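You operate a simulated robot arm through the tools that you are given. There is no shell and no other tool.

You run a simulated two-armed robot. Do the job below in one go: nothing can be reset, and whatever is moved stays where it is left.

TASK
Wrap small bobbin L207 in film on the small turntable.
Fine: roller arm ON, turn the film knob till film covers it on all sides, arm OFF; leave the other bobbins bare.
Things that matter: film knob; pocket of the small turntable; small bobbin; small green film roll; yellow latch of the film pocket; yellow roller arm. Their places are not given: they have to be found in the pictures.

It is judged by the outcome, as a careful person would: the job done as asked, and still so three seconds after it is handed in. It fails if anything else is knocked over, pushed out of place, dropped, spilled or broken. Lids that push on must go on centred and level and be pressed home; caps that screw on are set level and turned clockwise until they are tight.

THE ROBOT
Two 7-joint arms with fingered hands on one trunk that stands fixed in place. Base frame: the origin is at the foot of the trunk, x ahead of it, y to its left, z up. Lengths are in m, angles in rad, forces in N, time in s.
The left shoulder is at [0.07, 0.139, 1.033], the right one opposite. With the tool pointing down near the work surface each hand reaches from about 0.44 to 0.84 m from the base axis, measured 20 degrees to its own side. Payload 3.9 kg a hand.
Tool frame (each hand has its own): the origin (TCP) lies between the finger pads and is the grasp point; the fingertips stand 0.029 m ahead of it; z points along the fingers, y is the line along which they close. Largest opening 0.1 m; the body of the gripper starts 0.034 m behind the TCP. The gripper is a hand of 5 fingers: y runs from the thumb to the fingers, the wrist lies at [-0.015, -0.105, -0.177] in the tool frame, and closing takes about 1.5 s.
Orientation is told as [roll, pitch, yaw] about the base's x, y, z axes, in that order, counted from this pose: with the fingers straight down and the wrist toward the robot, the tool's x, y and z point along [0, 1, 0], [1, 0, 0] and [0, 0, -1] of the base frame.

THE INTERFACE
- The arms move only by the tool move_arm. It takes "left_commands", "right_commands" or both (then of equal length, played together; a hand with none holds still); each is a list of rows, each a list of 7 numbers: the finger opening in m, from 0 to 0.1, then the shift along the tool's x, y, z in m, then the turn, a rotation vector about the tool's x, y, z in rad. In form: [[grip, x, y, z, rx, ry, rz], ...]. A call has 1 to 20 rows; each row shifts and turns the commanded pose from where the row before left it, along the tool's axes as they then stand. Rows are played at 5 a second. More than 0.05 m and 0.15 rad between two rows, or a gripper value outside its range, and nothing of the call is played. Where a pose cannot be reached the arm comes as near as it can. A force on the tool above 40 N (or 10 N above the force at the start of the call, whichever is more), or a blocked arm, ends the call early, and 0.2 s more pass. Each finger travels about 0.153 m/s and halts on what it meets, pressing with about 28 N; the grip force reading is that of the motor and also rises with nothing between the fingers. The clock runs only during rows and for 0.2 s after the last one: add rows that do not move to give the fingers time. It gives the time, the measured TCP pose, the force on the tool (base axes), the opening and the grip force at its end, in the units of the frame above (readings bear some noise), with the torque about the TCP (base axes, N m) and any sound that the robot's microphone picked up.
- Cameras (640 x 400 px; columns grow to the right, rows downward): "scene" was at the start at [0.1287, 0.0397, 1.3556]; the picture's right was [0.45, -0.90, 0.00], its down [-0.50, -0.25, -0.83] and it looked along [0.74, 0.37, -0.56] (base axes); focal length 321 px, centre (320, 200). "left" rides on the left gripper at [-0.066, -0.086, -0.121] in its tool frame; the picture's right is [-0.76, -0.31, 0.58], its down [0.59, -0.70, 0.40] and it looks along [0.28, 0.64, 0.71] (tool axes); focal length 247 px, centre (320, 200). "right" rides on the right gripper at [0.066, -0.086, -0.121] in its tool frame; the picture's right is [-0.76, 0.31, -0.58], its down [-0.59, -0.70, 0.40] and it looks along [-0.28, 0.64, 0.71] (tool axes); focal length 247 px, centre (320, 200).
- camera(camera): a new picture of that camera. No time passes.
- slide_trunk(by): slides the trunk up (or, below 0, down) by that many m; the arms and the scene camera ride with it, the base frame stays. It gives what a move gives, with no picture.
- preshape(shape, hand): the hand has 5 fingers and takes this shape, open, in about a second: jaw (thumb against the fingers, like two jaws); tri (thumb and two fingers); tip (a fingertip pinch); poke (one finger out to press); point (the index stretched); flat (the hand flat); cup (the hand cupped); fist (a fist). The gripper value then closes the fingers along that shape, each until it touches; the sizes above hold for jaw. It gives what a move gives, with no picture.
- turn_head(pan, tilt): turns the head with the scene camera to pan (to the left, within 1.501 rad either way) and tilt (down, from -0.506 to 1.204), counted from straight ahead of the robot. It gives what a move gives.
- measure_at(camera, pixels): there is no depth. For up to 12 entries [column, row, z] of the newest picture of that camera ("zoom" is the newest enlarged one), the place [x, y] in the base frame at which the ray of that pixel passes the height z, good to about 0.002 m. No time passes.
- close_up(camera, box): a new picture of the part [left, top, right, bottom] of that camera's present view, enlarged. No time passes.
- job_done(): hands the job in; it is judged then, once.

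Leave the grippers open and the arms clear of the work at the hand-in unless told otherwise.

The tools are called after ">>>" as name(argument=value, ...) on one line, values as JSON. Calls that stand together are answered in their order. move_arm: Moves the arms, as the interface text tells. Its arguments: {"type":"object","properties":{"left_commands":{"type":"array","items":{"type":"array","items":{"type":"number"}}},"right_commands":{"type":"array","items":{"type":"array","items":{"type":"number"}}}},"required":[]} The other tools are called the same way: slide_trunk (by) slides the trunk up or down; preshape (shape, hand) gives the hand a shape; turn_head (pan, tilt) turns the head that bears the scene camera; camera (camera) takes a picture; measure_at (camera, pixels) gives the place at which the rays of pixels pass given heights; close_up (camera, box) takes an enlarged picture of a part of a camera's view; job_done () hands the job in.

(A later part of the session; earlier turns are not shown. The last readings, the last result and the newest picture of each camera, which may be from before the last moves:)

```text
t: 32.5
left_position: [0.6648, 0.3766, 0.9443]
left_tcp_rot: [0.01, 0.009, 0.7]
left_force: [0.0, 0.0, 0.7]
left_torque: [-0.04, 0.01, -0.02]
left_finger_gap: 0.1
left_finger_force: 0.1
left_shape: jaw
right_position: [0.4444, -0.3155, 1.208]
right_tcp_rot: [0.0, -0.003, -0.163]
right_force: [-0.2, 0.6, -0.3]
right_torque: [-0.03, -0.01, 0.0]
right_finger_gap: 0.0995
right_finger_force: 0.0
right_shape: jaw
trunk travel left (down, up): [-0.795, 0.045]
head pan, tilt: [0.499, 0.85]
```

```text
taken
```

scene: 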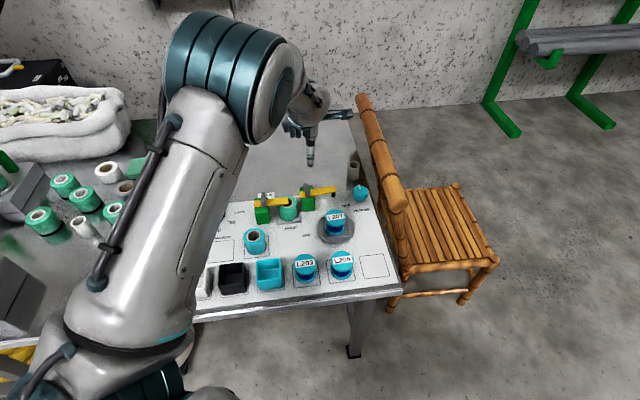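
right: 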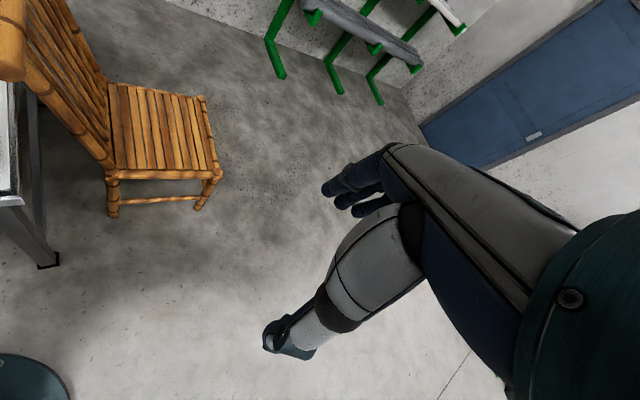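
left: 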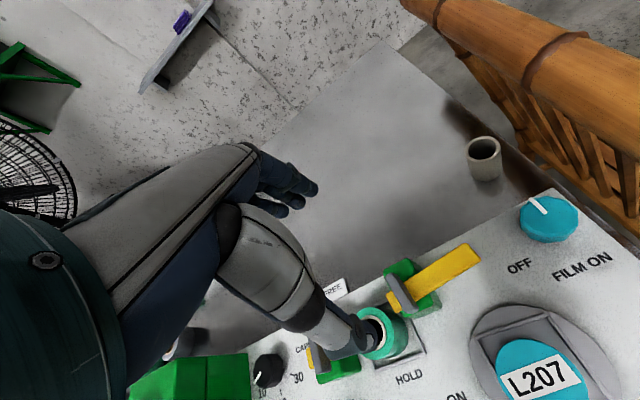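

The hand is above the pivot. I'll zoom the left camera onto the handle to fix its centre and size.

>>> close_up(camera="left", box=[345, 230, 505, 330])

>>> measure_at(camera="zoom", pixels=[[320, 200, 0.79]])

```text
4.00 times, centred on (425, 280) of left
```

zoom: 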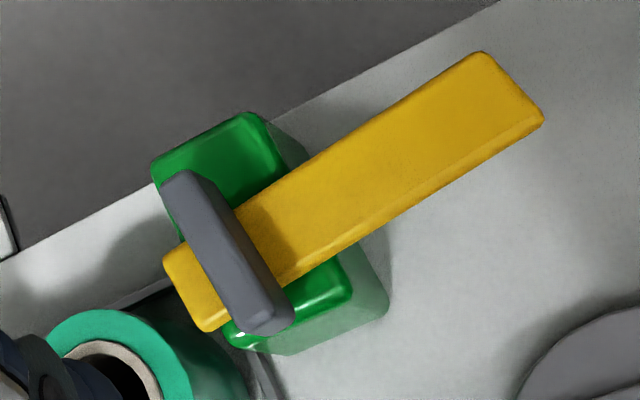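

```text
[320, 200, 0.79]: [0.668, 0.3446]
```

Measuring the handle's two ends (175,178) and (258,326) at z≈0.79, the post top corners, and the arm tip.

>>> measure_at(camera="zoom", pixels=[[175, 178, 0.79], [258, 326, 0.79], [217, 252, 0.79], [217, 252, 0.78], [217, 252, 0.8], [153, 163, 0.745], [247, 113, 0.745], [352, 298, 0.745], [240, 350, 0.745], [477, 52, 0.757], [542, 122, 0.757], [165, 258, 0.757]])

```text
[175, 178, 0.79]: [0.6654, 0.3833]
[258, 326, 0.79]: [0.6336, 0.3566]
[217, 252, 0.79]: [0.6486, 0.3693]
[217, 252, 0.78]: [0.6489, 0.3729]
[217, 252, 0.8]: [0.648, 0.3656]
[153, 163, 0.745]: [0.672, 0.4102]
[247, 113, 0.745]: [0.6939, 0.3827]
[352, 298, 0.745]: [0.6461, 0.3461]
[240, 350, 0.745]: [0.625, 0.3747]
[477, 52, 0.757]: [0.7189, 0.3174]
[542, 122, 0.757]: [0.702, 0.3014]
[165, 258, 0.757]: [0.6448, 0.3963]
```

Views disagree on the handle's near end. I'll zoom in much closer from the left and scene cameras to understand the handle's shape.

>>> close_up(camera="left", box=[375, 260, 439, 300])

>>> close_up(camera="scene", box=[290, 175, 338, 215])

```text
10.00 times, centred on (407, 280) of left
```

zoom: 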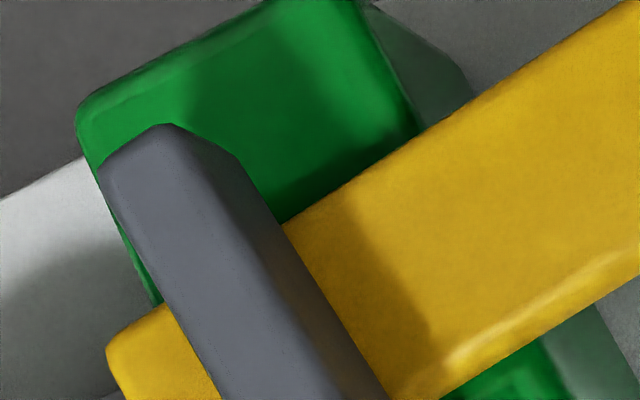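

```text
10.00 times, centred on (314, 195) of scene
```

zoom: 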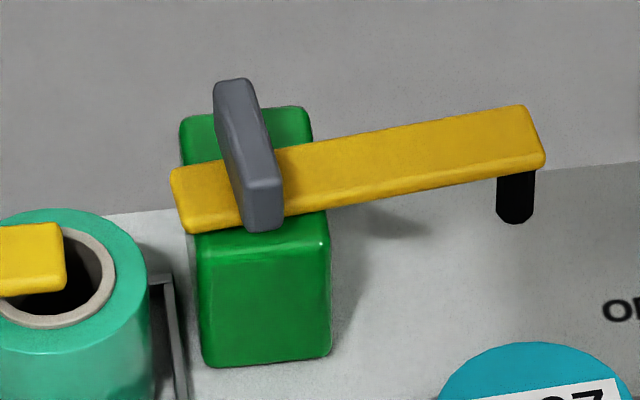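

Now the handle is clear: a bar about 0.037 m long, 0.011 m thick and 0.018 m tall, sitting across the arm. I'll measure its top centre (248,134) at z≈0.79, the post top, and the arm.

>>> measure_at(camera="zoom", pixels=[[248, 134, 0.79], [231, 84, 0.79], [264, 184, 0.79], [255, 172, 0.755], [183, 120, 0.755], [311, 112, 0.755], [197, 235, 0.755], [330, 240, 0.755], [267, 228, 0.772], [522, 107, 0.766], [545, 158, 0.766], [172, 178, 0.766]])

```text
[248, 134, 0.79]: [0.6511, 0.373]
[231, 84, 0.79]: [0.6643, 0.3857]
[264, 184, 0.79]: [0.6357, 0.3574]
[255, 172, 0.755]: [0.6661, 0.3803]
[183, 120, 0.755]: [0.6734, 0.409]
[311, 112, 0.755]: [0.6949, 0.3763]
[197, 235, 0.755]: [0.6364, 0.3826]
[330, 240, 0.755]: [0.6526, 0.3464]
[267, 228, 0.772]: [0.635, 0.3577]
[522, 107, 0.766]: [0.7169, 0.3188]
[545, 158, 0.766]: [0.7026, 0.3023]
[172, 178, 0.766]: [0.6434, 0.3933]
```

Consistent now: handle top centre (0.650, 0.371, 0.79), ends about 0.041 m apart at 42.6°, arm top z≈0.766, and arm direction about −46°. I'll align to yaw 0.743 over the handle and lower to z≈0.84, still above it.

>>> move_arm(left_commands=[[0.1, 0, 0, 0, 0, 0, -0.043], [0.1, 0.0058, -0.0147, 0, 0, 0, 0], [0.1, 0, 0, 0.035, 0, 0, 0], [0.1, 0, 0, 0.035, 0, 0, 0], [0.1, 0, 0, 0.034, 0, 0, 0], [0.1, 0, 0, 0, 0, 0, 0]])

>>> camera(camera="left")

>>> close_up(camera="scene", box=[270, 140, 366, 220])

```text
t: 33.9
left_position: [0.648, 0.371, 0.8406]
left_tcp_rot: [0.011, 0.009, 0.741]
left_force: [-0.7, 0.1, -0.4]
left_torque: [-0.02, 0.03, 0.0]
left_finger_gap: 0.1
left_finger_force: 0.1
left_shape: jaw
right_position: [0.4431, -0.3158, 1.2076]
right_tcp_rot: [0.003, -0.002, -0.164]
right_force: [-0.6, -0.6, -0.1]
right_torque: [-0.02, 0.02, 0.0]
right_finger_gap: 0.0998
right_finger_force: 0.0
right_shape: jaw
trunk travel left (down, up): [-0.795, 0.045]
head pan, tilt: [0.499, 0.85]
```

```text
taken
```

left: 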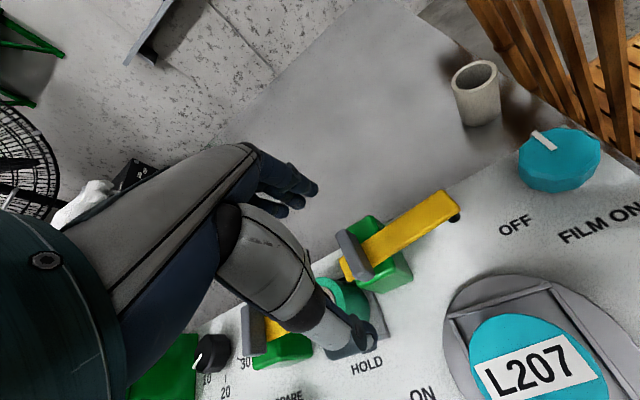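

```text
5.00 times, centred on (318, 180) of scene
```

zoom: 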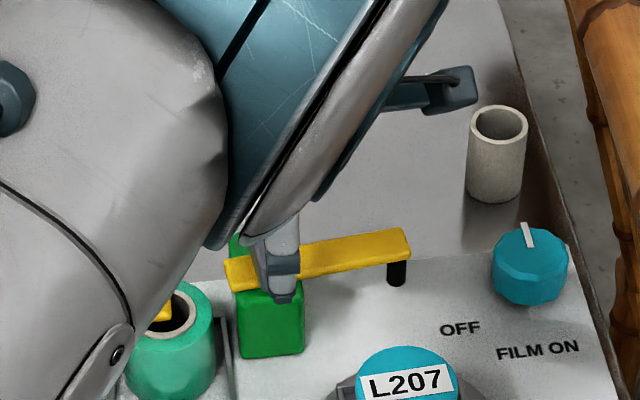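

The handle appears within about 6 mm of the TCP axis at left (354,254). I'll nudge slightly and lower to TCP z≈0.798, so the tips sit just above the arm bar.

>>> move_arm(left_commands=[[0.1, -0.0035, 0.001, 0.015, 0, 0, 0], [0.1, 0, 0, 0.015, 0, 0, 0], [0.1, 0, 0, 0.012, 0, 0, 0], [0.1, 0, 0, 0, 0, 0, 0]])

>>> close_up(camera="left", box=[220, 150, 440, 370])

>>> close_up(camera="scene", box=[280, 160, 360, 220])

```text
t: 34.9
left_position: [0.649, 0.3667, 0.7993]
left_tcp_rot: [0.011, 0.008, 0.741]
left_force: [0.0, 0.0, 0.1]
left_torque: [-0.01, 0.05, -0.02]
left_finger_gap: 0.1001
left_finger_force: 0.1
left_shape: jaw
right_position: [0.4428, -0.3158, 1.2067]
right_tcp_rot: [0.003, -0.003, -0.163]
right_force: [0.0, -0.1, -0.9]
right_torque: [-0.02, 0.0, 0.01]
right_finger_gap: 0.0999
right_finger_force: 0.1
right_shape: jaw
trunk travel left (down, up): [-0.795, 0.045]
head pan, tilt: [0.499, 0.85]
```

```text
1.82 times, centred on (330, 260) of left
```

zoom: 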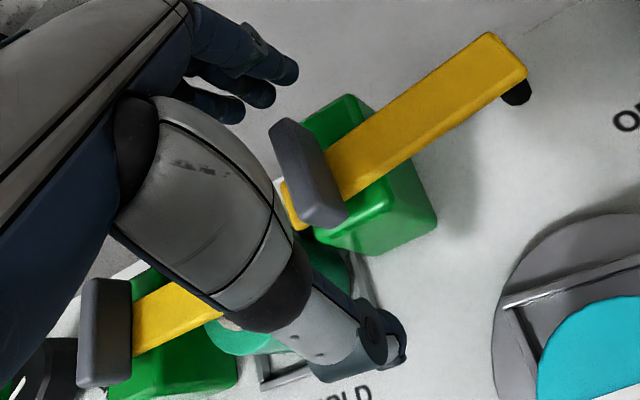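

```text
6.67 times, centred on (320, 190) of scene
```

zoom: 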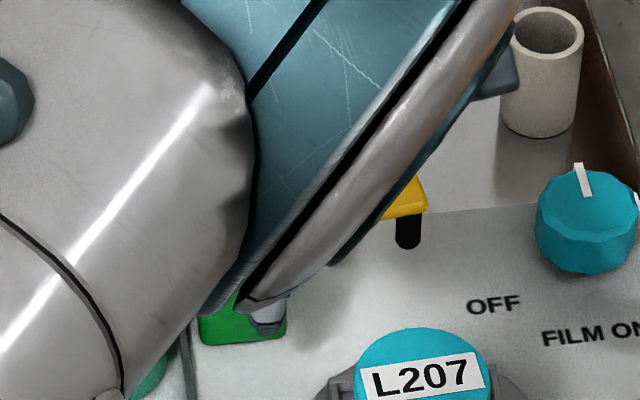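

The handle top projects at left (322,243), within 3 mm of the TCP. I'll close the jaw on it.

>>> move_arm(left_commands=[[0.08, 0, 0, 0, 0, 0, 0], [0.065, 0, 0, 0, 0, 0, 0], [0.05, 0, 0, 0, 0, 0, 0], [0.042, 0, 0, 0, 0, 0, 0], [0.034, 0, 0, 0, 0, 0, 0], [0.03, 0, 0, 0, 0, 0, 0], [0.03, 0, 0, 0, 0, 0, 0], [0.03, 0, 0, 0, 0, 0, 0]])

>>> close_up(camera="left", box=[220, 150, 440, 370])

```text
t: 36.7
left_position: [0.6488, 0.3677, 0.7983]
left_tcp_rot: [0.011, 0.01, 0.741]
left_force: [-5.2, -2.0, -2.1]
left_torque: [-0.07, 0.13, 0.06]
left_finger_gap: 0.0356
left_finger_force: 27.5
left_shape: jaw
right_position: [0.4419, -0.3157, 1.2086]
right_tcp_rot: [0.001, -0.004, -0.166]
right_force: [-0.3, 0.2, 0.0]
right_torque: [0.01, 0.01, -0.01]
right_finger_gap: 0.1
right_finger_force: 0.1
right_shape: jaw
trunk travel left (down, up): [-0.795, 0.045]
head pan, tilt: [0.499, 0.85]
```

```text
1.82 times, centred on (330, 260) of left
```

zoom: 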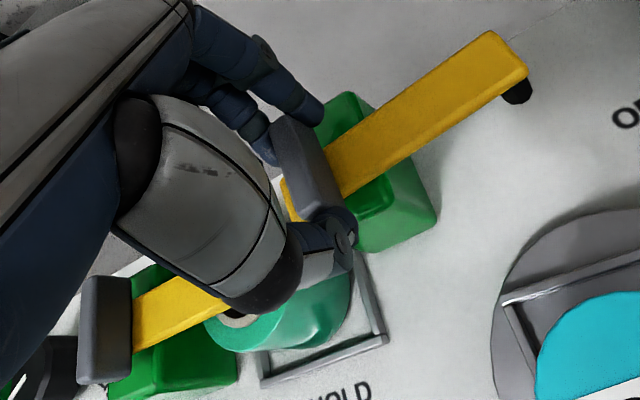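

The grip holds at 0.0356 m with 27.5 N. I'll try a first clockwise turn of 0.2 rad and read the forces.

>>> move_arm(left_commands=[[0.03, 0, 0, 0, 0, 0, 0.1], [0.03, 0, 0, 0, 0, 0, 0.1], [0.03, 0, 0, 0, 0, 0, 0]])

>>> camera(camera="left")

>>> close_up(camera="scene", box=[280, 160, 376, 220])

```text
t: 37.5
left_position: [0.6491, 0.3692, 0.7994]
left_tcp_rot: [0.01, 0.013, 0.542]
left_force: [-8.5, -1.4, -4.3]
left_torque: [-0.08, 0.22, 0.07]
left_finger_gap: 0.0348
left_finger_force: 28.2
left_shape: jaw
right_position: [0.4426, -0.3147, 1.2076]
right_tcp_rot: [0.001, -0.001, -0.164]
right_force: [-0.4, -0.8, -0.7]
right_torque: [-0.01, 0.0, 0.0]
right_finger_gap: 0.0997
right_finger_force: 0.0
right_shape: jaw
trunk travel left (down, up): [-0.795, 0.045]
head pan, tilt: [0.499, 0.85]
```

```text
taken
```

left: 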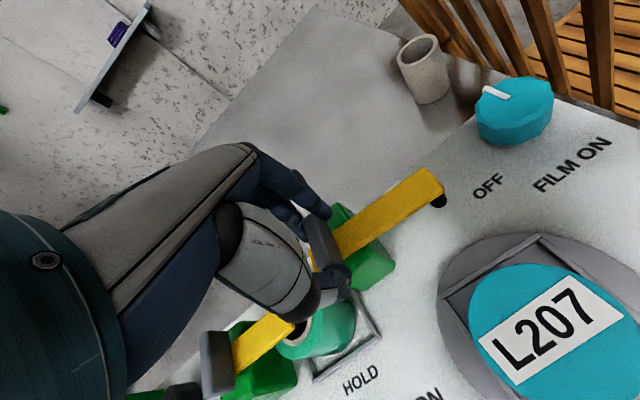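

```text
6.67 times, centred on (328, 190) of scene
```

zoom: 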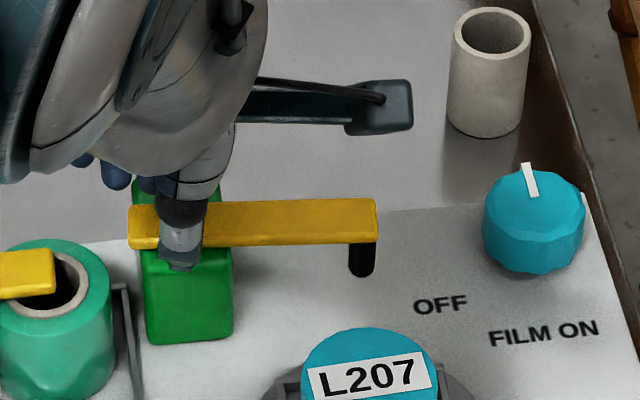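

The arm follows nicely. Continuing clockwise 0.4 rad with a tiny relief shift, watching the roller's clearance to the bobbin.

>>> move_arm(left_commands=[[0.03, 0, -0.001, 0, 0, 0, 0.1], [0.03, 0, 0, 0, 0, 0, 0.1], [0.03, 0, 0, 0, 0, 0, 0.1], [0.03, 0, 0, 0, 0, 0, 0.1], [0.03, 0, 0, 0, 0, 0, 0]])

>>> camera(camera="left")

>>> close_up(camera="scene", box=[280, 170, 376, 240])

```text
t: 38.7
left_position: [0.6479, 0.3674, 0.799]
left_tcp_rot: [0.006, 0.013, 0.141]
left_force: [-11.0, 6.0, -5.6]
left_torque: [0.05, 0.29, 0.06]
left_finger_gap: 0.0335
left_finger_force: 27.7
left_shape: jaw
right_position: [0.4432, -0.3139, 1.2086]
right_tcp_rot: [0.003, -0.002, -0.163]
right_force: [-0.3, -0.6, -1.5]
right_torque: [0.0, -0.02, -0.02]
right_finger_gap: 0.0996
right_finger_force: 0.1
right_shape: jaw
trunk travel left (down, up): [-0.795, 0.045]
head pan, tilt: [0.499, 0.85]
```

```text
taken
```

left: 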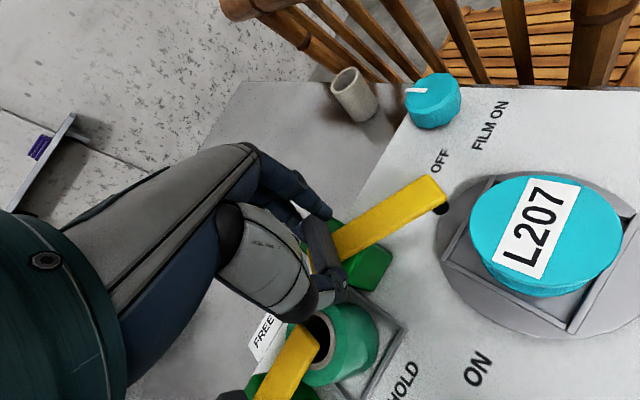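

```text
5.71 times, centred on (328, 205) of scene
```

zoom: 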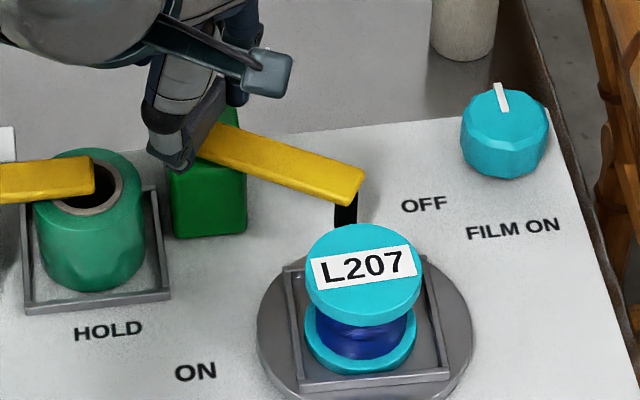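

The arm has turned 0.6 rad and the tip is still clear of the bobbin by about 3 cm. I'll continue by 0.3 rad with a small relief shift and check the gap.

>>> move_arm(left_commands=[[0.03, 0.0005, -0.001, 0, 0, 0, 0.1], [0.03, 0, 0, 0, 0, 0, 0.1], [0.03, 0, 0, 0, 0, 0, 0.1], [0.03, 0, 0, 0, 0, 0, 0]])

>>> camera(camera="left")

>>> close_up(camera="scene", box=[280, 170, 376, 240])

```text
t: 39.7
left_position: [0.6462, 0.3691, 0.7995]
left_tcp_rot: [0.0, 0.014, -0.159]
left_force: [-8.8, 7.6, -2.9]
left_torque: [0.16, 0.23, 0.05]
left_finger_gap: 0.0333
left_finger_force: 28.2
left_shape: jaw
right_position: [0.4429, -0.315, 1.2082]
right_tcp_rot: [0.002, -0.003, -0.164]
right_force: [-0.3, -0.5, -1.4]
right_torque: [0.0, 0.04, 0.04]
right_finger_gap: 0.0997
right_finger_force: 0.1
right_shape: jaw
trunk travel left (down, up): [-0.795, 0.045]
head pan, tilt: [0.499, 0.85]
```

```text
taken
```

left: 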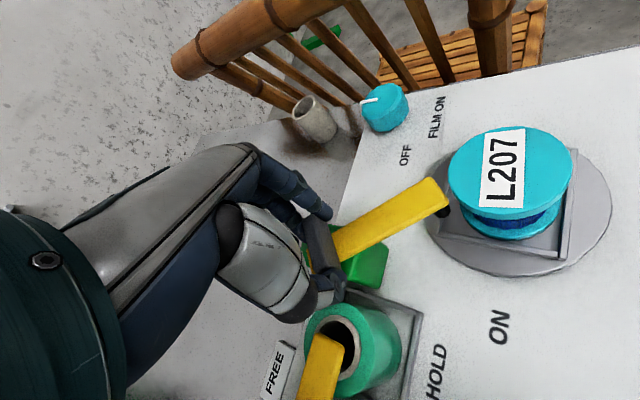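

```text
5.71 times, centred on (328, 205) of scene
```

zoom: 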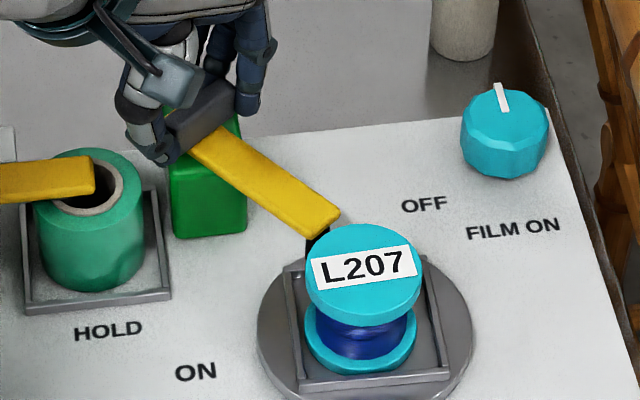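

The tip is now close to the flange. Zooming in to judge the gap.

>>> close_up(camera="left", box=[400, 150, 500, 250])

>>> close_up(camera="scene", box=[310, 190, 358, 230])

```text
4.00 times, centred on (450, 200) of left
```

zoom: 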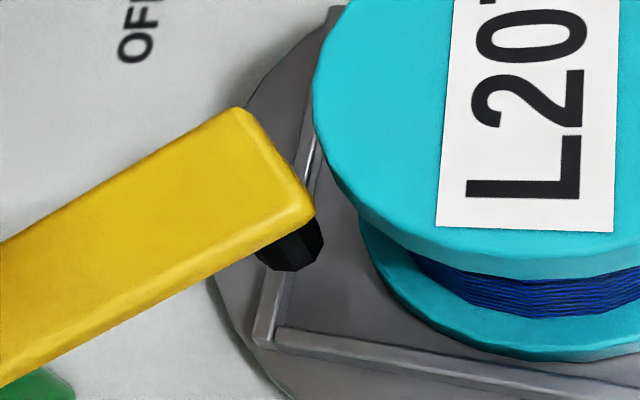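

```text
10.00 times, centred on (334, 210) of scene
```

zoom: 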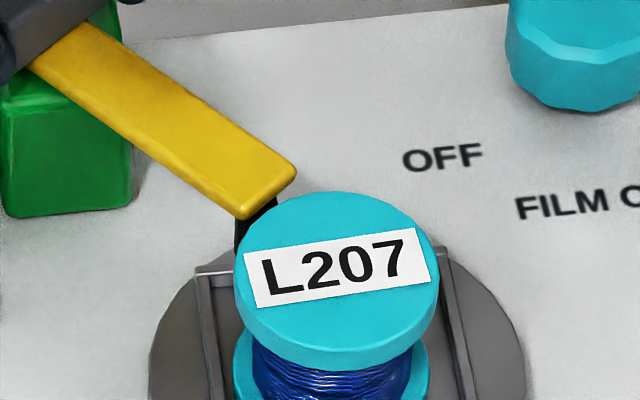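

There is roughly a 1 cm gap, good. Continuing clockwise another 0.3 rad.

>>> move_arm(left_commands=[[0.03, 0.0005, -0.0008, 0, 0, 0, 0.1], [0.03, 0, 0, 0, 0, 0, 0.1], [0.03, 0, 0, 0, 0, 0, 0.1], [0.03, 0, 0, 0, 0, 0, 0]])

>>> camera(camera="left")

>>> close_up(camera="scene", box=[280, 170, 376, 240])

```text
t: 40.7
left_position: [0.6467, 0.3732, 0.7984]
left_tcp_rot: [-0.004, 0.012, -0.455]
left_force: [-6.3, 20.9, -0.8]
left_torque: [0.31, 0.28, 0.51]
left_finger_gap: 0.0309
left_finger_force: 28.1
left_shape: jaw
right_position: [0.4428, -0.312, 1.2081]
right_tcp_rot: [0.0, -0.004, -0.164]
right_force: [0.3, 0.9, -0.7]
right_torque: [-0.01, -0.03, 0.02]
right_finger_gap: 0.1
right_finger_force: 0.0
right_shape: jaw
trunk travel left (down, up): [-0.795, 0.045]
head pan, tilt: [0.499, 0.85]
```

```text
taken
```

left: 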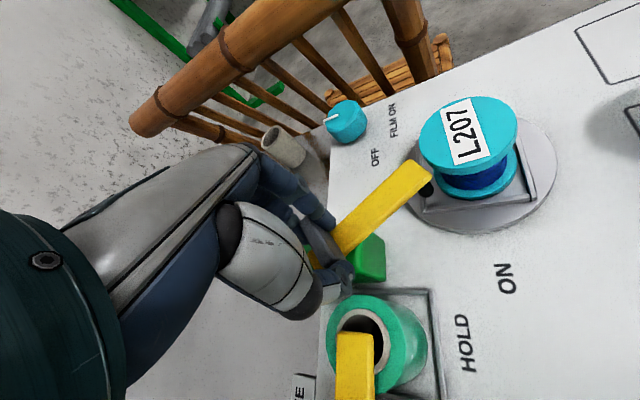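

```text
5.71 times, centred on (328, 205) of scene
```

zoom: 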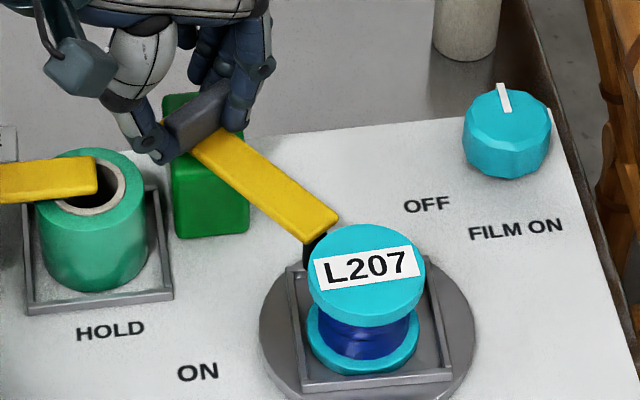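

The hand turned on but the arm stayed (torque 0.51, side force 21 N), so the arm seems to have hit a stop at about 0.9 rad from OFF. I'll zoom in to see whether it is a hard stop or touching the bobbin.

>>> close_up(camera="left", box=[370, 120, 530, 220])

>>> close_up(camera="scene", box=[295, 180, 359, 220])

```text
4.00 times, centred on (450, 170) of left
```

zoom: 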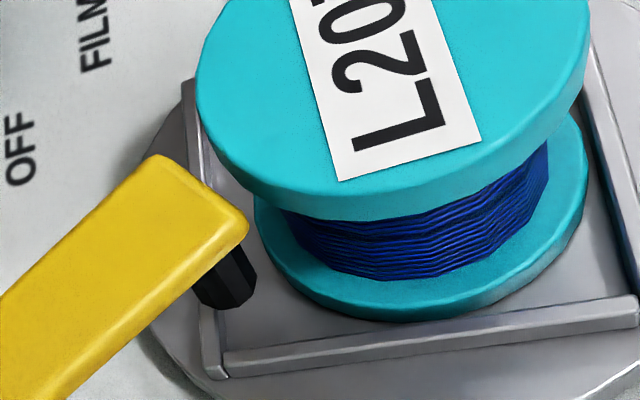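

```text
10.00 times, centred on (327, 200) of scene
```

zoom: 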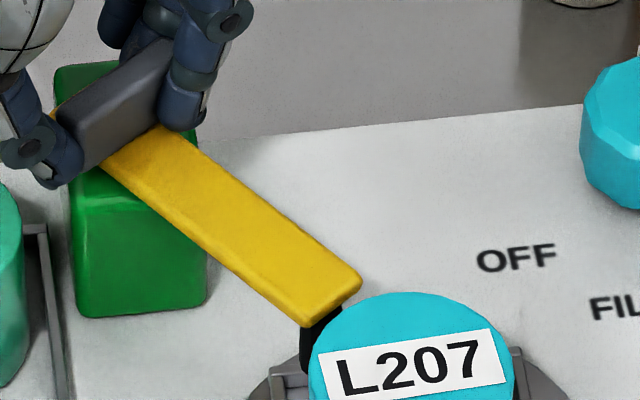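

The roller now sits right beside the bobbin, about 5 mm away, and the arm is against its stop, which I take as ON. Before opening I need to check the thumb's clearance to the film roll and latch bar on the left.

>>> close_up(camera="scene", box=[265, 165, 345, 225])

>>> close_up(camera="left", box=[270, 190, 450, 400])

```text
6.67 times, centred on (305, 195) of scene
```

zoom: 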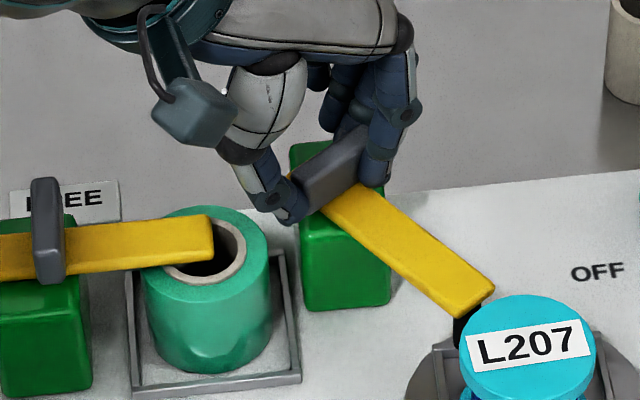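

```text
1.90 times, centred on (360, 295) of left
```

zoom: 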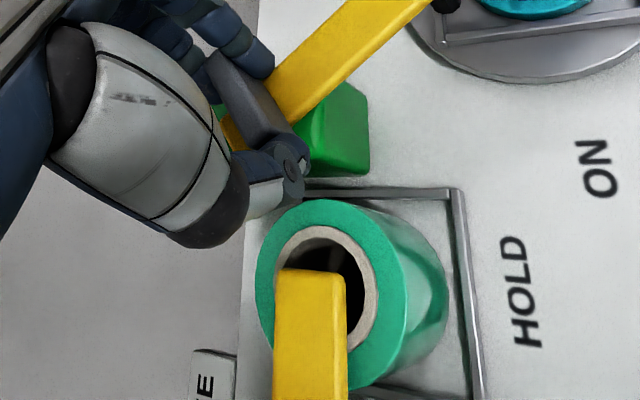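

The thumb can open about 5 mm safely, passing above the roll's edge. I'll open only to 0.047 and then lift straight up.

>>> move_arm(left_commands=[[0.036, 0, 0, 0, 0, 0, 0], [0.041, 0, 0, 0, 0, 0, 0], [0.045, 0, 0, 0, 0, 0, 0], [0.047, 0, 0, -0.002, 0, 0, 0], [0.047, 0, 0, -0.008, 0, 0, 0], [0.047, 0, 0, -0.015, 0, 0, 0], [0.047, 0, 0, -0.02, 0, 0, 0], [0.047, 0, 0, -0.03, 0, 0, 0], [0.047, 0, 0, 0, 0, 0, 0]])

>>> camera(camera="left")

>>> close_up(camera="scene", box=[265, 165, 377, 235])

```text
t: 42.7
left_position: [0.6492, 0.3656, 0.8743]
left_tcp_rot: [-0.007, 0.014, -0.46]
left_force: [0.0, 0.6, 0.8]
left_torque: [0.01, 0.02, 0.01]
left_finger_gap: 0.047
left_finger_force: 0.2
left_shape: jaw
right_position: [0.4432, -0.3159, 1.2073]
right_tcp_rot: [0.002, 0.0, -0.166]
right_force: [0.4, 0.4, -0.3]
right_torque: [0.01, -0.02, 0.05]
right_finger_gap: 0.0996
right_finger_force: 0.1
right_shape: jaw
trunk travel left (down, up): [-0.795, 0.045]
head pan, tilt: [0.499, 0.85]
```

```text
taken
```

left: 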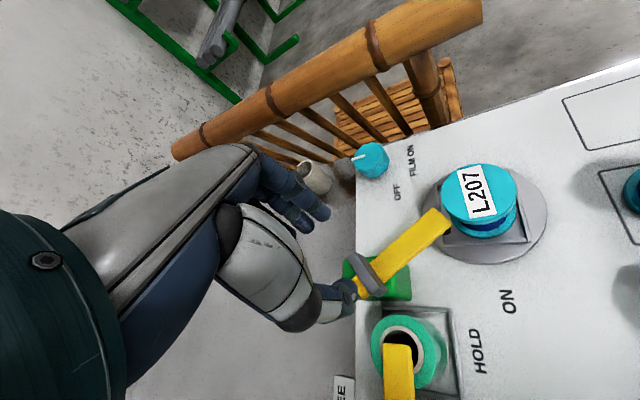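

```text
5.71 times, centred on (321, 200) of scene
```

zoom: 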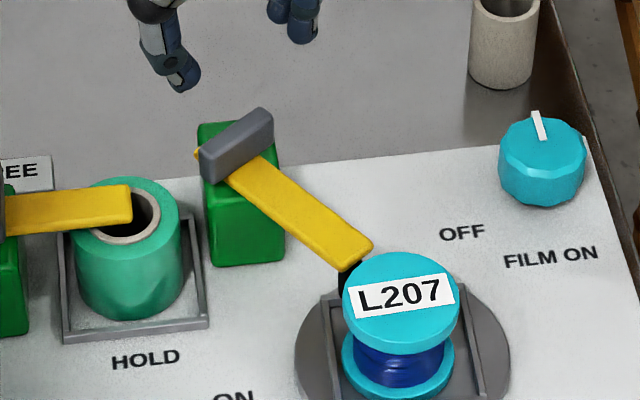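

The arm stayed put. I'll zoom in on the roller and bobbin to see whether the roller touches it or the arm is at its own stop.

>>> close_up(camera="scene", box=[295, 180, 359, 220])

>>> measure_at(camera="zoom", pixels=[[363, 280, 0.766], [307, 325, 0.766], [95, 150, 0.79], [170, 60, 0.79], [105, 170, 0.766]])

>>> close_up(camera="left", box=[390, 160, 560, 280])

```text
10.00 times, centred on (327, 200) of scene
```

zoom: 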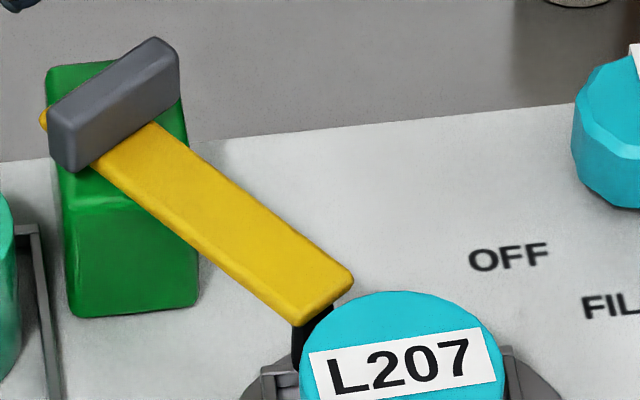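

```text
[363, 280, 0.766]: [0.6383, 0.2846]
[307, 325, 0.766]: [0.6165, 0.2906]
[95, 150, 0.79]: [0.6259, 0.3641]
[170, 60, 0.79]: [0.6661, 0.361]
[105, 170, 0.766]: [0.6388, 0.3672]
```

```text
3.33 times, centred on (475, 220) of left
```

zoom: 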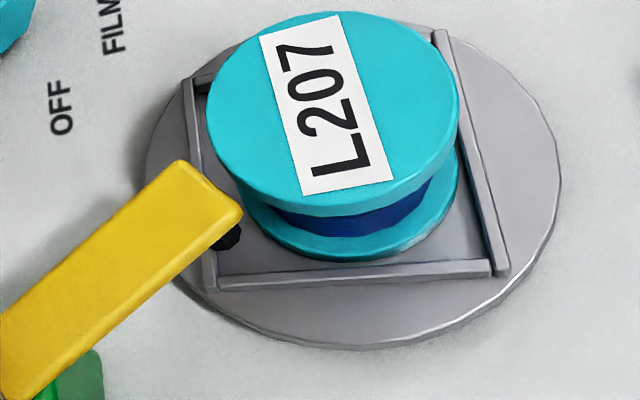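

The arm tip is now at about (0.627, 0.288), pointing straight at the bobbin and rotated about 60° from OFF. So the stop is the ON position, with the roller against the bobbin's side. Next is the film knob, with the chair back beside it, so I'll get full views to triangulate the bamboo rail near the knob using its brown bands.

>>> camera(camera="scene")

>>> close_up(camera="scene", box=[330, 80, 430, 220])

>>> close_up(camera="left", box=[160, 0, 480, 200])

```text
taken
```

scene: 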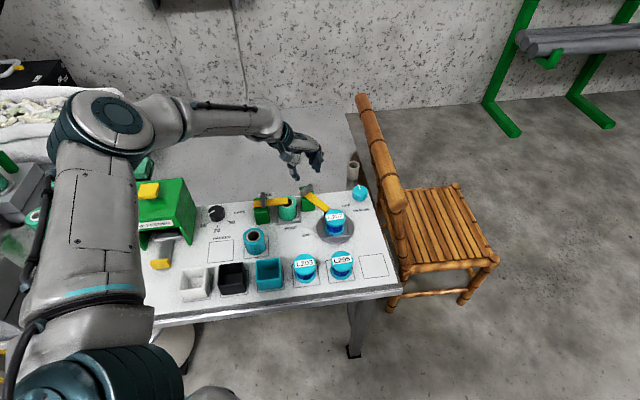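

```text
2.86 times, centred on (380, 150) of scene
```

zoom: 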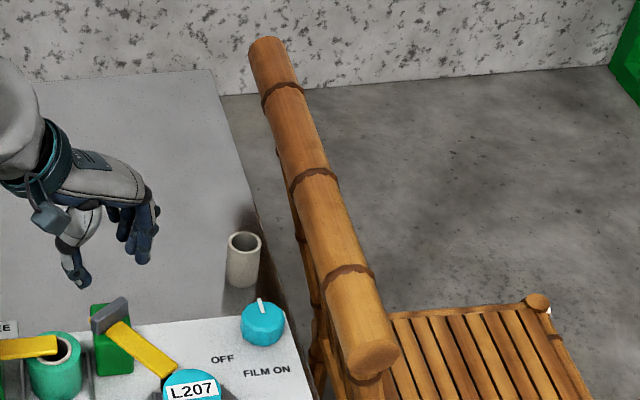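

```text
2.00 times, centred on (320, 100) of left
```

zoom: 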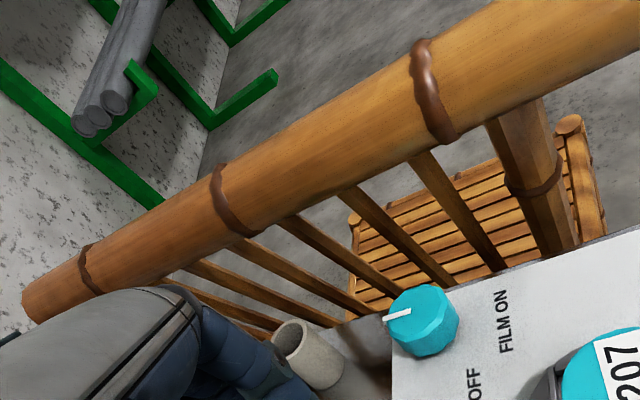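

Matching bands: scene zoom (348,270) with left zoom (432,92), and scene (313,178) with left (232,200). Measuring at several heights.

>>> measure_at(camera="zoom", pixels=[[432, 92, 0.8], [432, 92, 0.85], [432, 92, 0.9], [232, 200, 0.8], [232, 200, 0.85], [232, 200, 0.9], [425, 310, 0.74], [402, 314, 0.74]])

>>> measure_at(camera="scene", pixels=[[389.8, 174.5, 0.8], [389.8, 174.5, 0.85], [389.8, 174.5, 0.9], [377.6, 142.3, 0.8], [377.6, 142.3, 0.85], [377.6, 142.3, 0.9], [398.5, 204.9, 0.8], [398.5, 204.9, 0.85], [398.5, 204.9, 0.9], [360, 191, 0.74]])

```text
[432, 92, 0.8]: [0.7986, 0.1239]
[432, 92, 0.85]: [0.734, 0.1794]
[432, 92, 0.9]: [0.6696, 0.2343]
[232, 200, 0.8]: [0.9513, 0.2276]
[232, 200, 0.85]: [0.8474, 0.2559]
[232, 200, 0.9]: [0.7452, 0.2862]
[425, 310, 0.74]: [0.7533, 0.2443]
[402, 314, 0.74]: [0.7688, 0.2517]
```

```text
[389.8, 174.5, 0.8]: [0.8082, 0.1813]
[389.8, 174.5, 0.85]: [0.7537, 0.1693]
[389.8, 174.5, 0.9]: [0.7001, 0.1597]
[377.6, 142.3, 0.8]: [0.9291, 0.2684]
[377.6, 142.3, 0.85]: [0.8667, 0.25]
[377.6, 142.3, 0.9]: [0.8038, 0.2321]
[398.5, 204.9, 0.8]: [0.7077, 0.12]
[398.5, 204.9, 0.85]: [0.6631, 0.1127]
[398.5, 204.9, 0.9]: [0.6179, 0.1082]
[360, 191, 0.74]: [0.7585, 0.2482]
```

The rail turns out to be horizontal, parallel to the panel's right side, its axis about 5.8 cm right of the knob at z≈0.83 with radius about 0.023. So at the knob I'll lean the hand to the left by about 0.35 rad. I'll measure the knob accurately from both cameras.

>>> close_up(camera="left", box=[340, 125, 404, 195])

>>> close_up(camera="scene", box=[336, 175, 384, 205])

```text
5.71 times, centred on (372, 160) of left
```

zoom: 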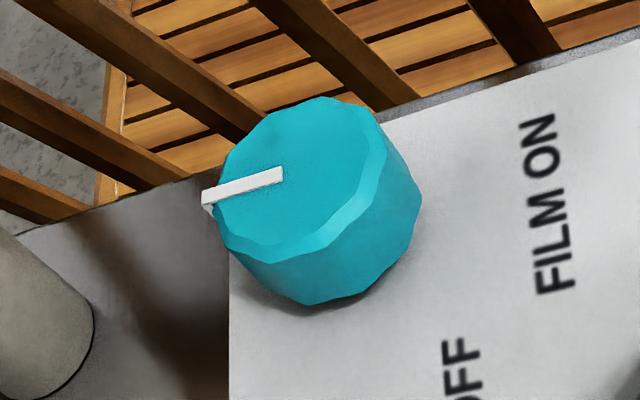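

```text
13.33 times, centred on (360, 190) of scene
```

zoom: 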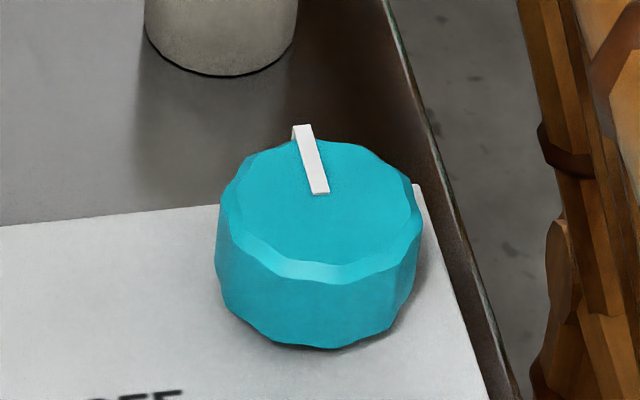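

Measuring the knob in the scene zoom: top centre (320,205), sides (218,225) and (422,215), base front (318,347).

>>> measure_at(camera="zoom", pixels=[[320, 205, 0.735], [320, 205, 0.74], [218, 222, 0.73], [422, 214, 0.73], [318, 347, 0.7], [330, 138, 0.738], [312, 275, 0.735], [302, 128, 0.742], [322, 193, 0.742], [220, 75, 0.69]])

>>> close_up(camera="left", box=[340, 125, 404, 195])

>>> measure_at(camera="zoom", pixels=[[300, 178, 0.735], [300, 178, 0.74], [220, 215, 0.735], [385, 140, 0.735], [325, 98, 0.735], [285, 262, 0.735], [205, 198, 0.742], [283, 172, 0.742], [420, 205, 0.703], [318, 305, 0.703]])

```text
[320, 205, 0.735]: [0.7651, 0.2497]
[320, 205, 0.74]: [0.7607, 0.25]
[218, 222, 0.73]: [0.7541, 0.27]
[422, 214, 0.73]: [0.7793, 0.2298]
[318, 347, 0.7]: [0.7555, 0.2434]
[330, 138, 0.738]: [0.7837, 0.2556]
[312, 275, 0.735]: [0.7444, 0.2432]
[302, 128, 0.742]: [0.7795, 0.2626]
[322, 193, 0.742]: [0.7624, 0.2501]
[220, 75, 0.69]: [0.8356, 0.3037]
```

```text
5.71 times, centred on (372, 160) of left
```

zoom: 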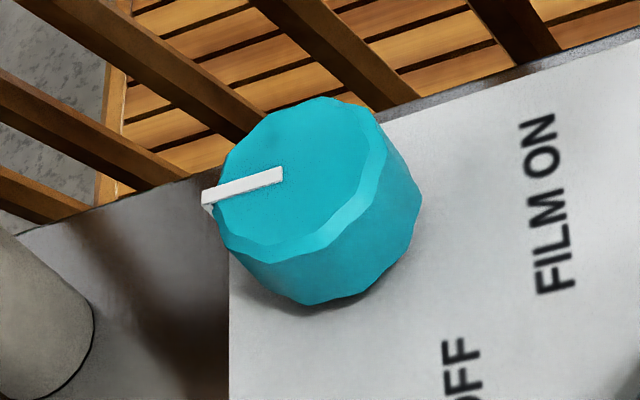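

```text
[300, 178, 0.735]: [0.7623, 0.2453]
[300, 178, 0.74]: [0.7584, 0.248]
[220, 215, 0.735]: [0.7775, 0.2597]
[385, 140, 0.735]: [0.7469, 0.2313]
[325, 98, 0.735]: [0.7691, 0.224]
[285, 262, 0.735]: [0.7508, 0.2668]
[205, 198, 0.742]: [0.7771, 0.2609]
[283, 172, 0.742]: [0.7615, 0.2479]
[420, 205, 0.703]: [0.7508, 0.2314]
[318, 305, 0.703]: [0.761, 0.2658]
```

The knob centre is about (0.763, 0.248), top z≈0.738, diameter about 0.047, pointer towards the back. I'll use the fingertip pinch ("tip") and raise the hand before travelling.

>>> preshape(shape="tip", hand="left")

>>> move_arm(left_commands=[[0.1, 0, 0, -0.045, 0, 0, 0], [0.1, 0, 0, -0.03, 0, 0, 0], [0.1, -0.0137, 0.0386, 0, 0, 0, 0], [0.1, -0.0137, 0.0386, 0, 0, 0, 0], [0.1, -0.0137, 0.0386, 0, 0, 0, 0], [0.1, -0.0137, 0.0386, 0, 0, 0, 0], [0.1, 0, 0, 0, 0, 0, -0.137], [0.1, 0, 0, 0, 0, 0, -0.137], [0.1, 0, 0, 0, 0, 0, -0.137], [0.1, 0, 0, 0, 0, 0, -0.137], [0.1, 0, 0, 0, 0, 0, -0.137], [0.1, 0, 0, 0, 0, 0, -0.137], [0.1, 0, 0, 0, 0, 0, -0.137], [0.1, 0, 0, 0, 0, 0, 0]])

>>> camera(camera="left")

>>> camera(camera="scene")

```text
t: 43.6
left_position: [0.6497, 0.3661, 0.8739]
left_tcp_rot: [-0.003, 0.013, -0.457]
left_force: [0.0, -0.2, -0.3]
left_torque: [0.02, -0.02, -0.01]
left_finger_gap: 0.0997
left_finger_force: 0.1
left_shape: tip
right_position: [0.4431, -0.3152, 1.2085]
right_tcp_rot: [0.001, -0.001, -0.165]
right_force: [0.0, 0.5, -0.6]
right_torque: [0.0, -0.03, 0.0]
right_finger_gap: 0.0999
right_finger_force: 0.1
right_shape: jaw
trunk travel left (down, up): [-0.795, 0.045]
head pan, tilt: [0.499, 0.85]
```

```text
t: 46.6
left_position: [0.7619, 0.2513, 0.9483]
left_tcp_rot: [0.008, 0.012, 0.502]
left_force: [-0.2, 0.5, 0.5]
left_torque: [0.0, 0.01, 0.04]
left_finger_gap: 0.0999
left_finger_force: 0.0
left_shape: tip
right_position: [0.4437, -0.315, 1.2072]
right_tcp_rot: [0.002, -0.003, -0.165]
right_force: [0.3, 0.2, 0.1]
right_torque: [-0.05, 0.0, -0.03]
right_finger_gap: 0.0998
right_finger_force: 0.0
right_shape: jaw
trunk travel left (down, up): [-0.795, 0.045]
head pan, tilt: [0.499, 0.85]
```

```text
taken
```

left: 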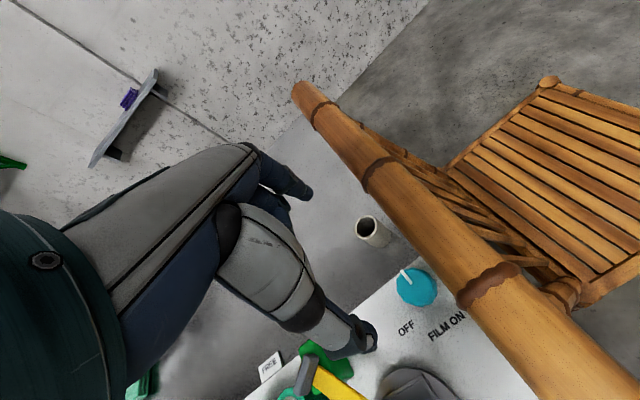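

```text
taken
```

scene: 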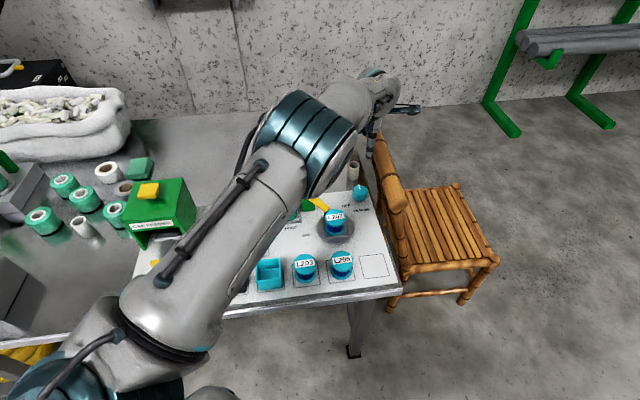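

The hand is above the knob. Now I'll lean the hand-top to the left (tool-y rotation −0.35).

>>> move_arm(left_commands=[[0.1, 0, 0, 0, 0, -0.117, 0], [0.1, 0, 0, 0, 0, -0.117, 0], [0.1, 0, 0, 0, 0, -0.117, 0], [0.1, 0, 0, 0, 0, 0, 0]])

>>> camera(camera="left")

>>> close_up(camera="scene", box=[320, 60, 440, 210])

```text
t: 47.6
left_position: [0.7625, 0.2507, 0.9468]
left_tcp_rot: [-0.344, 0.011, 0.501]
left_force: [-0.4, 0.4, 0.0]
left_torque: [-0.01, -0.01, -0.01]
left_finger_gap: 0.0999
left_finger_force: 0.0
left_shape: tip
right_position: [0.4433, -0.3161, 1.2085]
right_tcp_rot: [0.001, -0.003, -0.167]
right_force: [0.1, -0.2, 0.8]
right_torque: [0.03, -0.02, -0.04]
right_finger_gap: 0.0996
right_finger_force: 0.1
right_shape: jaw
trunk travel left (down, up): [-0.795, 0.045]
head pan, tilt: [0.499, 0.85]
```

```text
taken
```

left: 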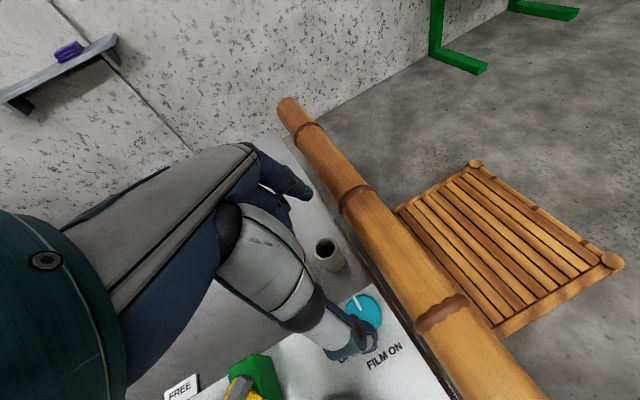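

```text
2.67 times, centred on (380, 135) of scene
```

zoom: 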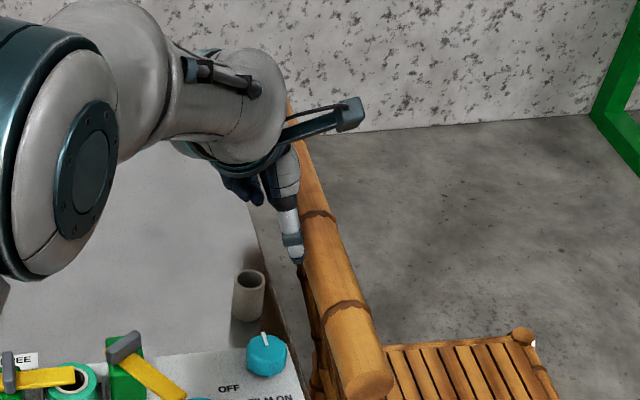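

The lean is as intended (roll −0.344). I'll descend vertically to z≈0.84 and check the clearance from the rail.

>>> move_arm(left_commands=[[0.1, 0.0101, -0.0009, 0.0353, 0, 0, 0], [0.1, 0.0124, 0, 0.0345, 0, 0, 0], [0.1, 0.0124, 0, 0.0345, 0, 0, 0], [0.1, 0, 0, 0, 0, 0, 0]])

>>> camera(camera="left")

>>> close_up(camera="scene", box=[320, 100, 440, 220])

```text
t: 48.6
left_position: [0.7628, 0.2465, 0.839]
left_tcp_rot: [-0.342, 0.01, 0.501]
left_force: [-1.2, -0.2, 1.3]
left_torque: [0.0, -0.04, 0.01]
left_finger_gap: 0.1
left_finger_force: 0.0
left_shape: tip
right_position: [0.4439, -0.3157, 1.2073]
right_tcp_rot: [0.003, -0.001, -0.165]
right_force: [-0.5, -0.3, -0.1]
right_torque: [0.03, 0.01, -0.01]
right_finger_gap: 0.1
right_finger_force: 0.1
right_shape: jaw
trunk travel left (down, up): [-0.795, 0.045]
head pan, tilt: [0.499, 0.85]
```

```text
taken
```

left: 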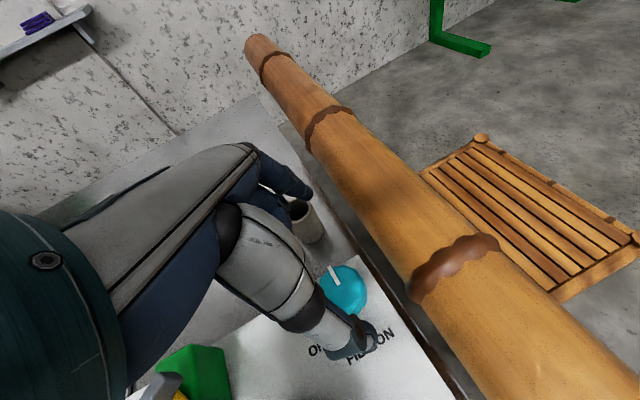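

```text
3.33 times, centred on (380, 160) of scene
```

zoom: 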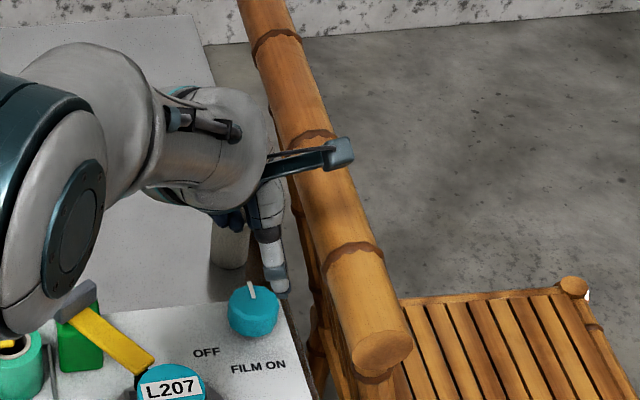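

Alignment is good: the knob top at left (343,288) matches the prediction. I'll narrow the pinch to 0.07 and descend to z≈0.785.

>>> move_arm(left_commands=[[0.085, 0, 0, 0, 0, 0, 0], [0.07, 0, 0, 0, 0, 0, 0], [0.07, 0.0063, 0, 0.0176, 0, 0, 0], [0.07, 0.0061, 0, 0.0169, 0, 0, 0], [0.07, 0.0061, 0, 0.0169, 0, 0, 0], [0.07, 0, 0, 0, 0, 0, 0]])

>>> camera(camera="left")

>>> close_up(camera="scene", box=[330, 130, 426, 220])

```text
t: 50.0
left_position: [0.7606, 0.2457, 0.7816]
left_tcp_rot: [-0.344, 0.01, 0.499]
left_force: [-0.4, 0.3, 0.1]
left_torque: [0.03, -0.01, 0.02]
left_finger_gap: 0.0705
left_finger_force: 0.0
left_shape: tip
right_position: [0.4426, -0.3159, 1.208]
right_tcp_rot: [0.004, -0.001, -0.165]
right_force: [-0.5, 0.5, -0.3]
right_torque: [-0.02, -0.02, 0.01]
right_finger_gap: 0.0998
right_finger_force: 0.0
right_shape: jaw
trunk travel left (down, up): [-0.795, 0.045]
head pan, tilt: [0.499, 0.85]
```

```text
taken
```

left: 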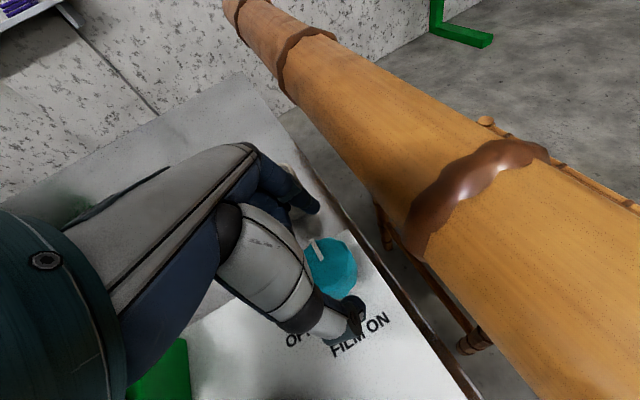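

```text
4.44 times, centred on (378, 175) of scene
```

zoom: 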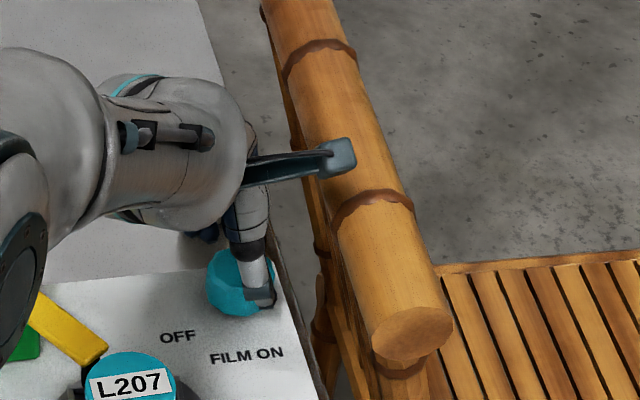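

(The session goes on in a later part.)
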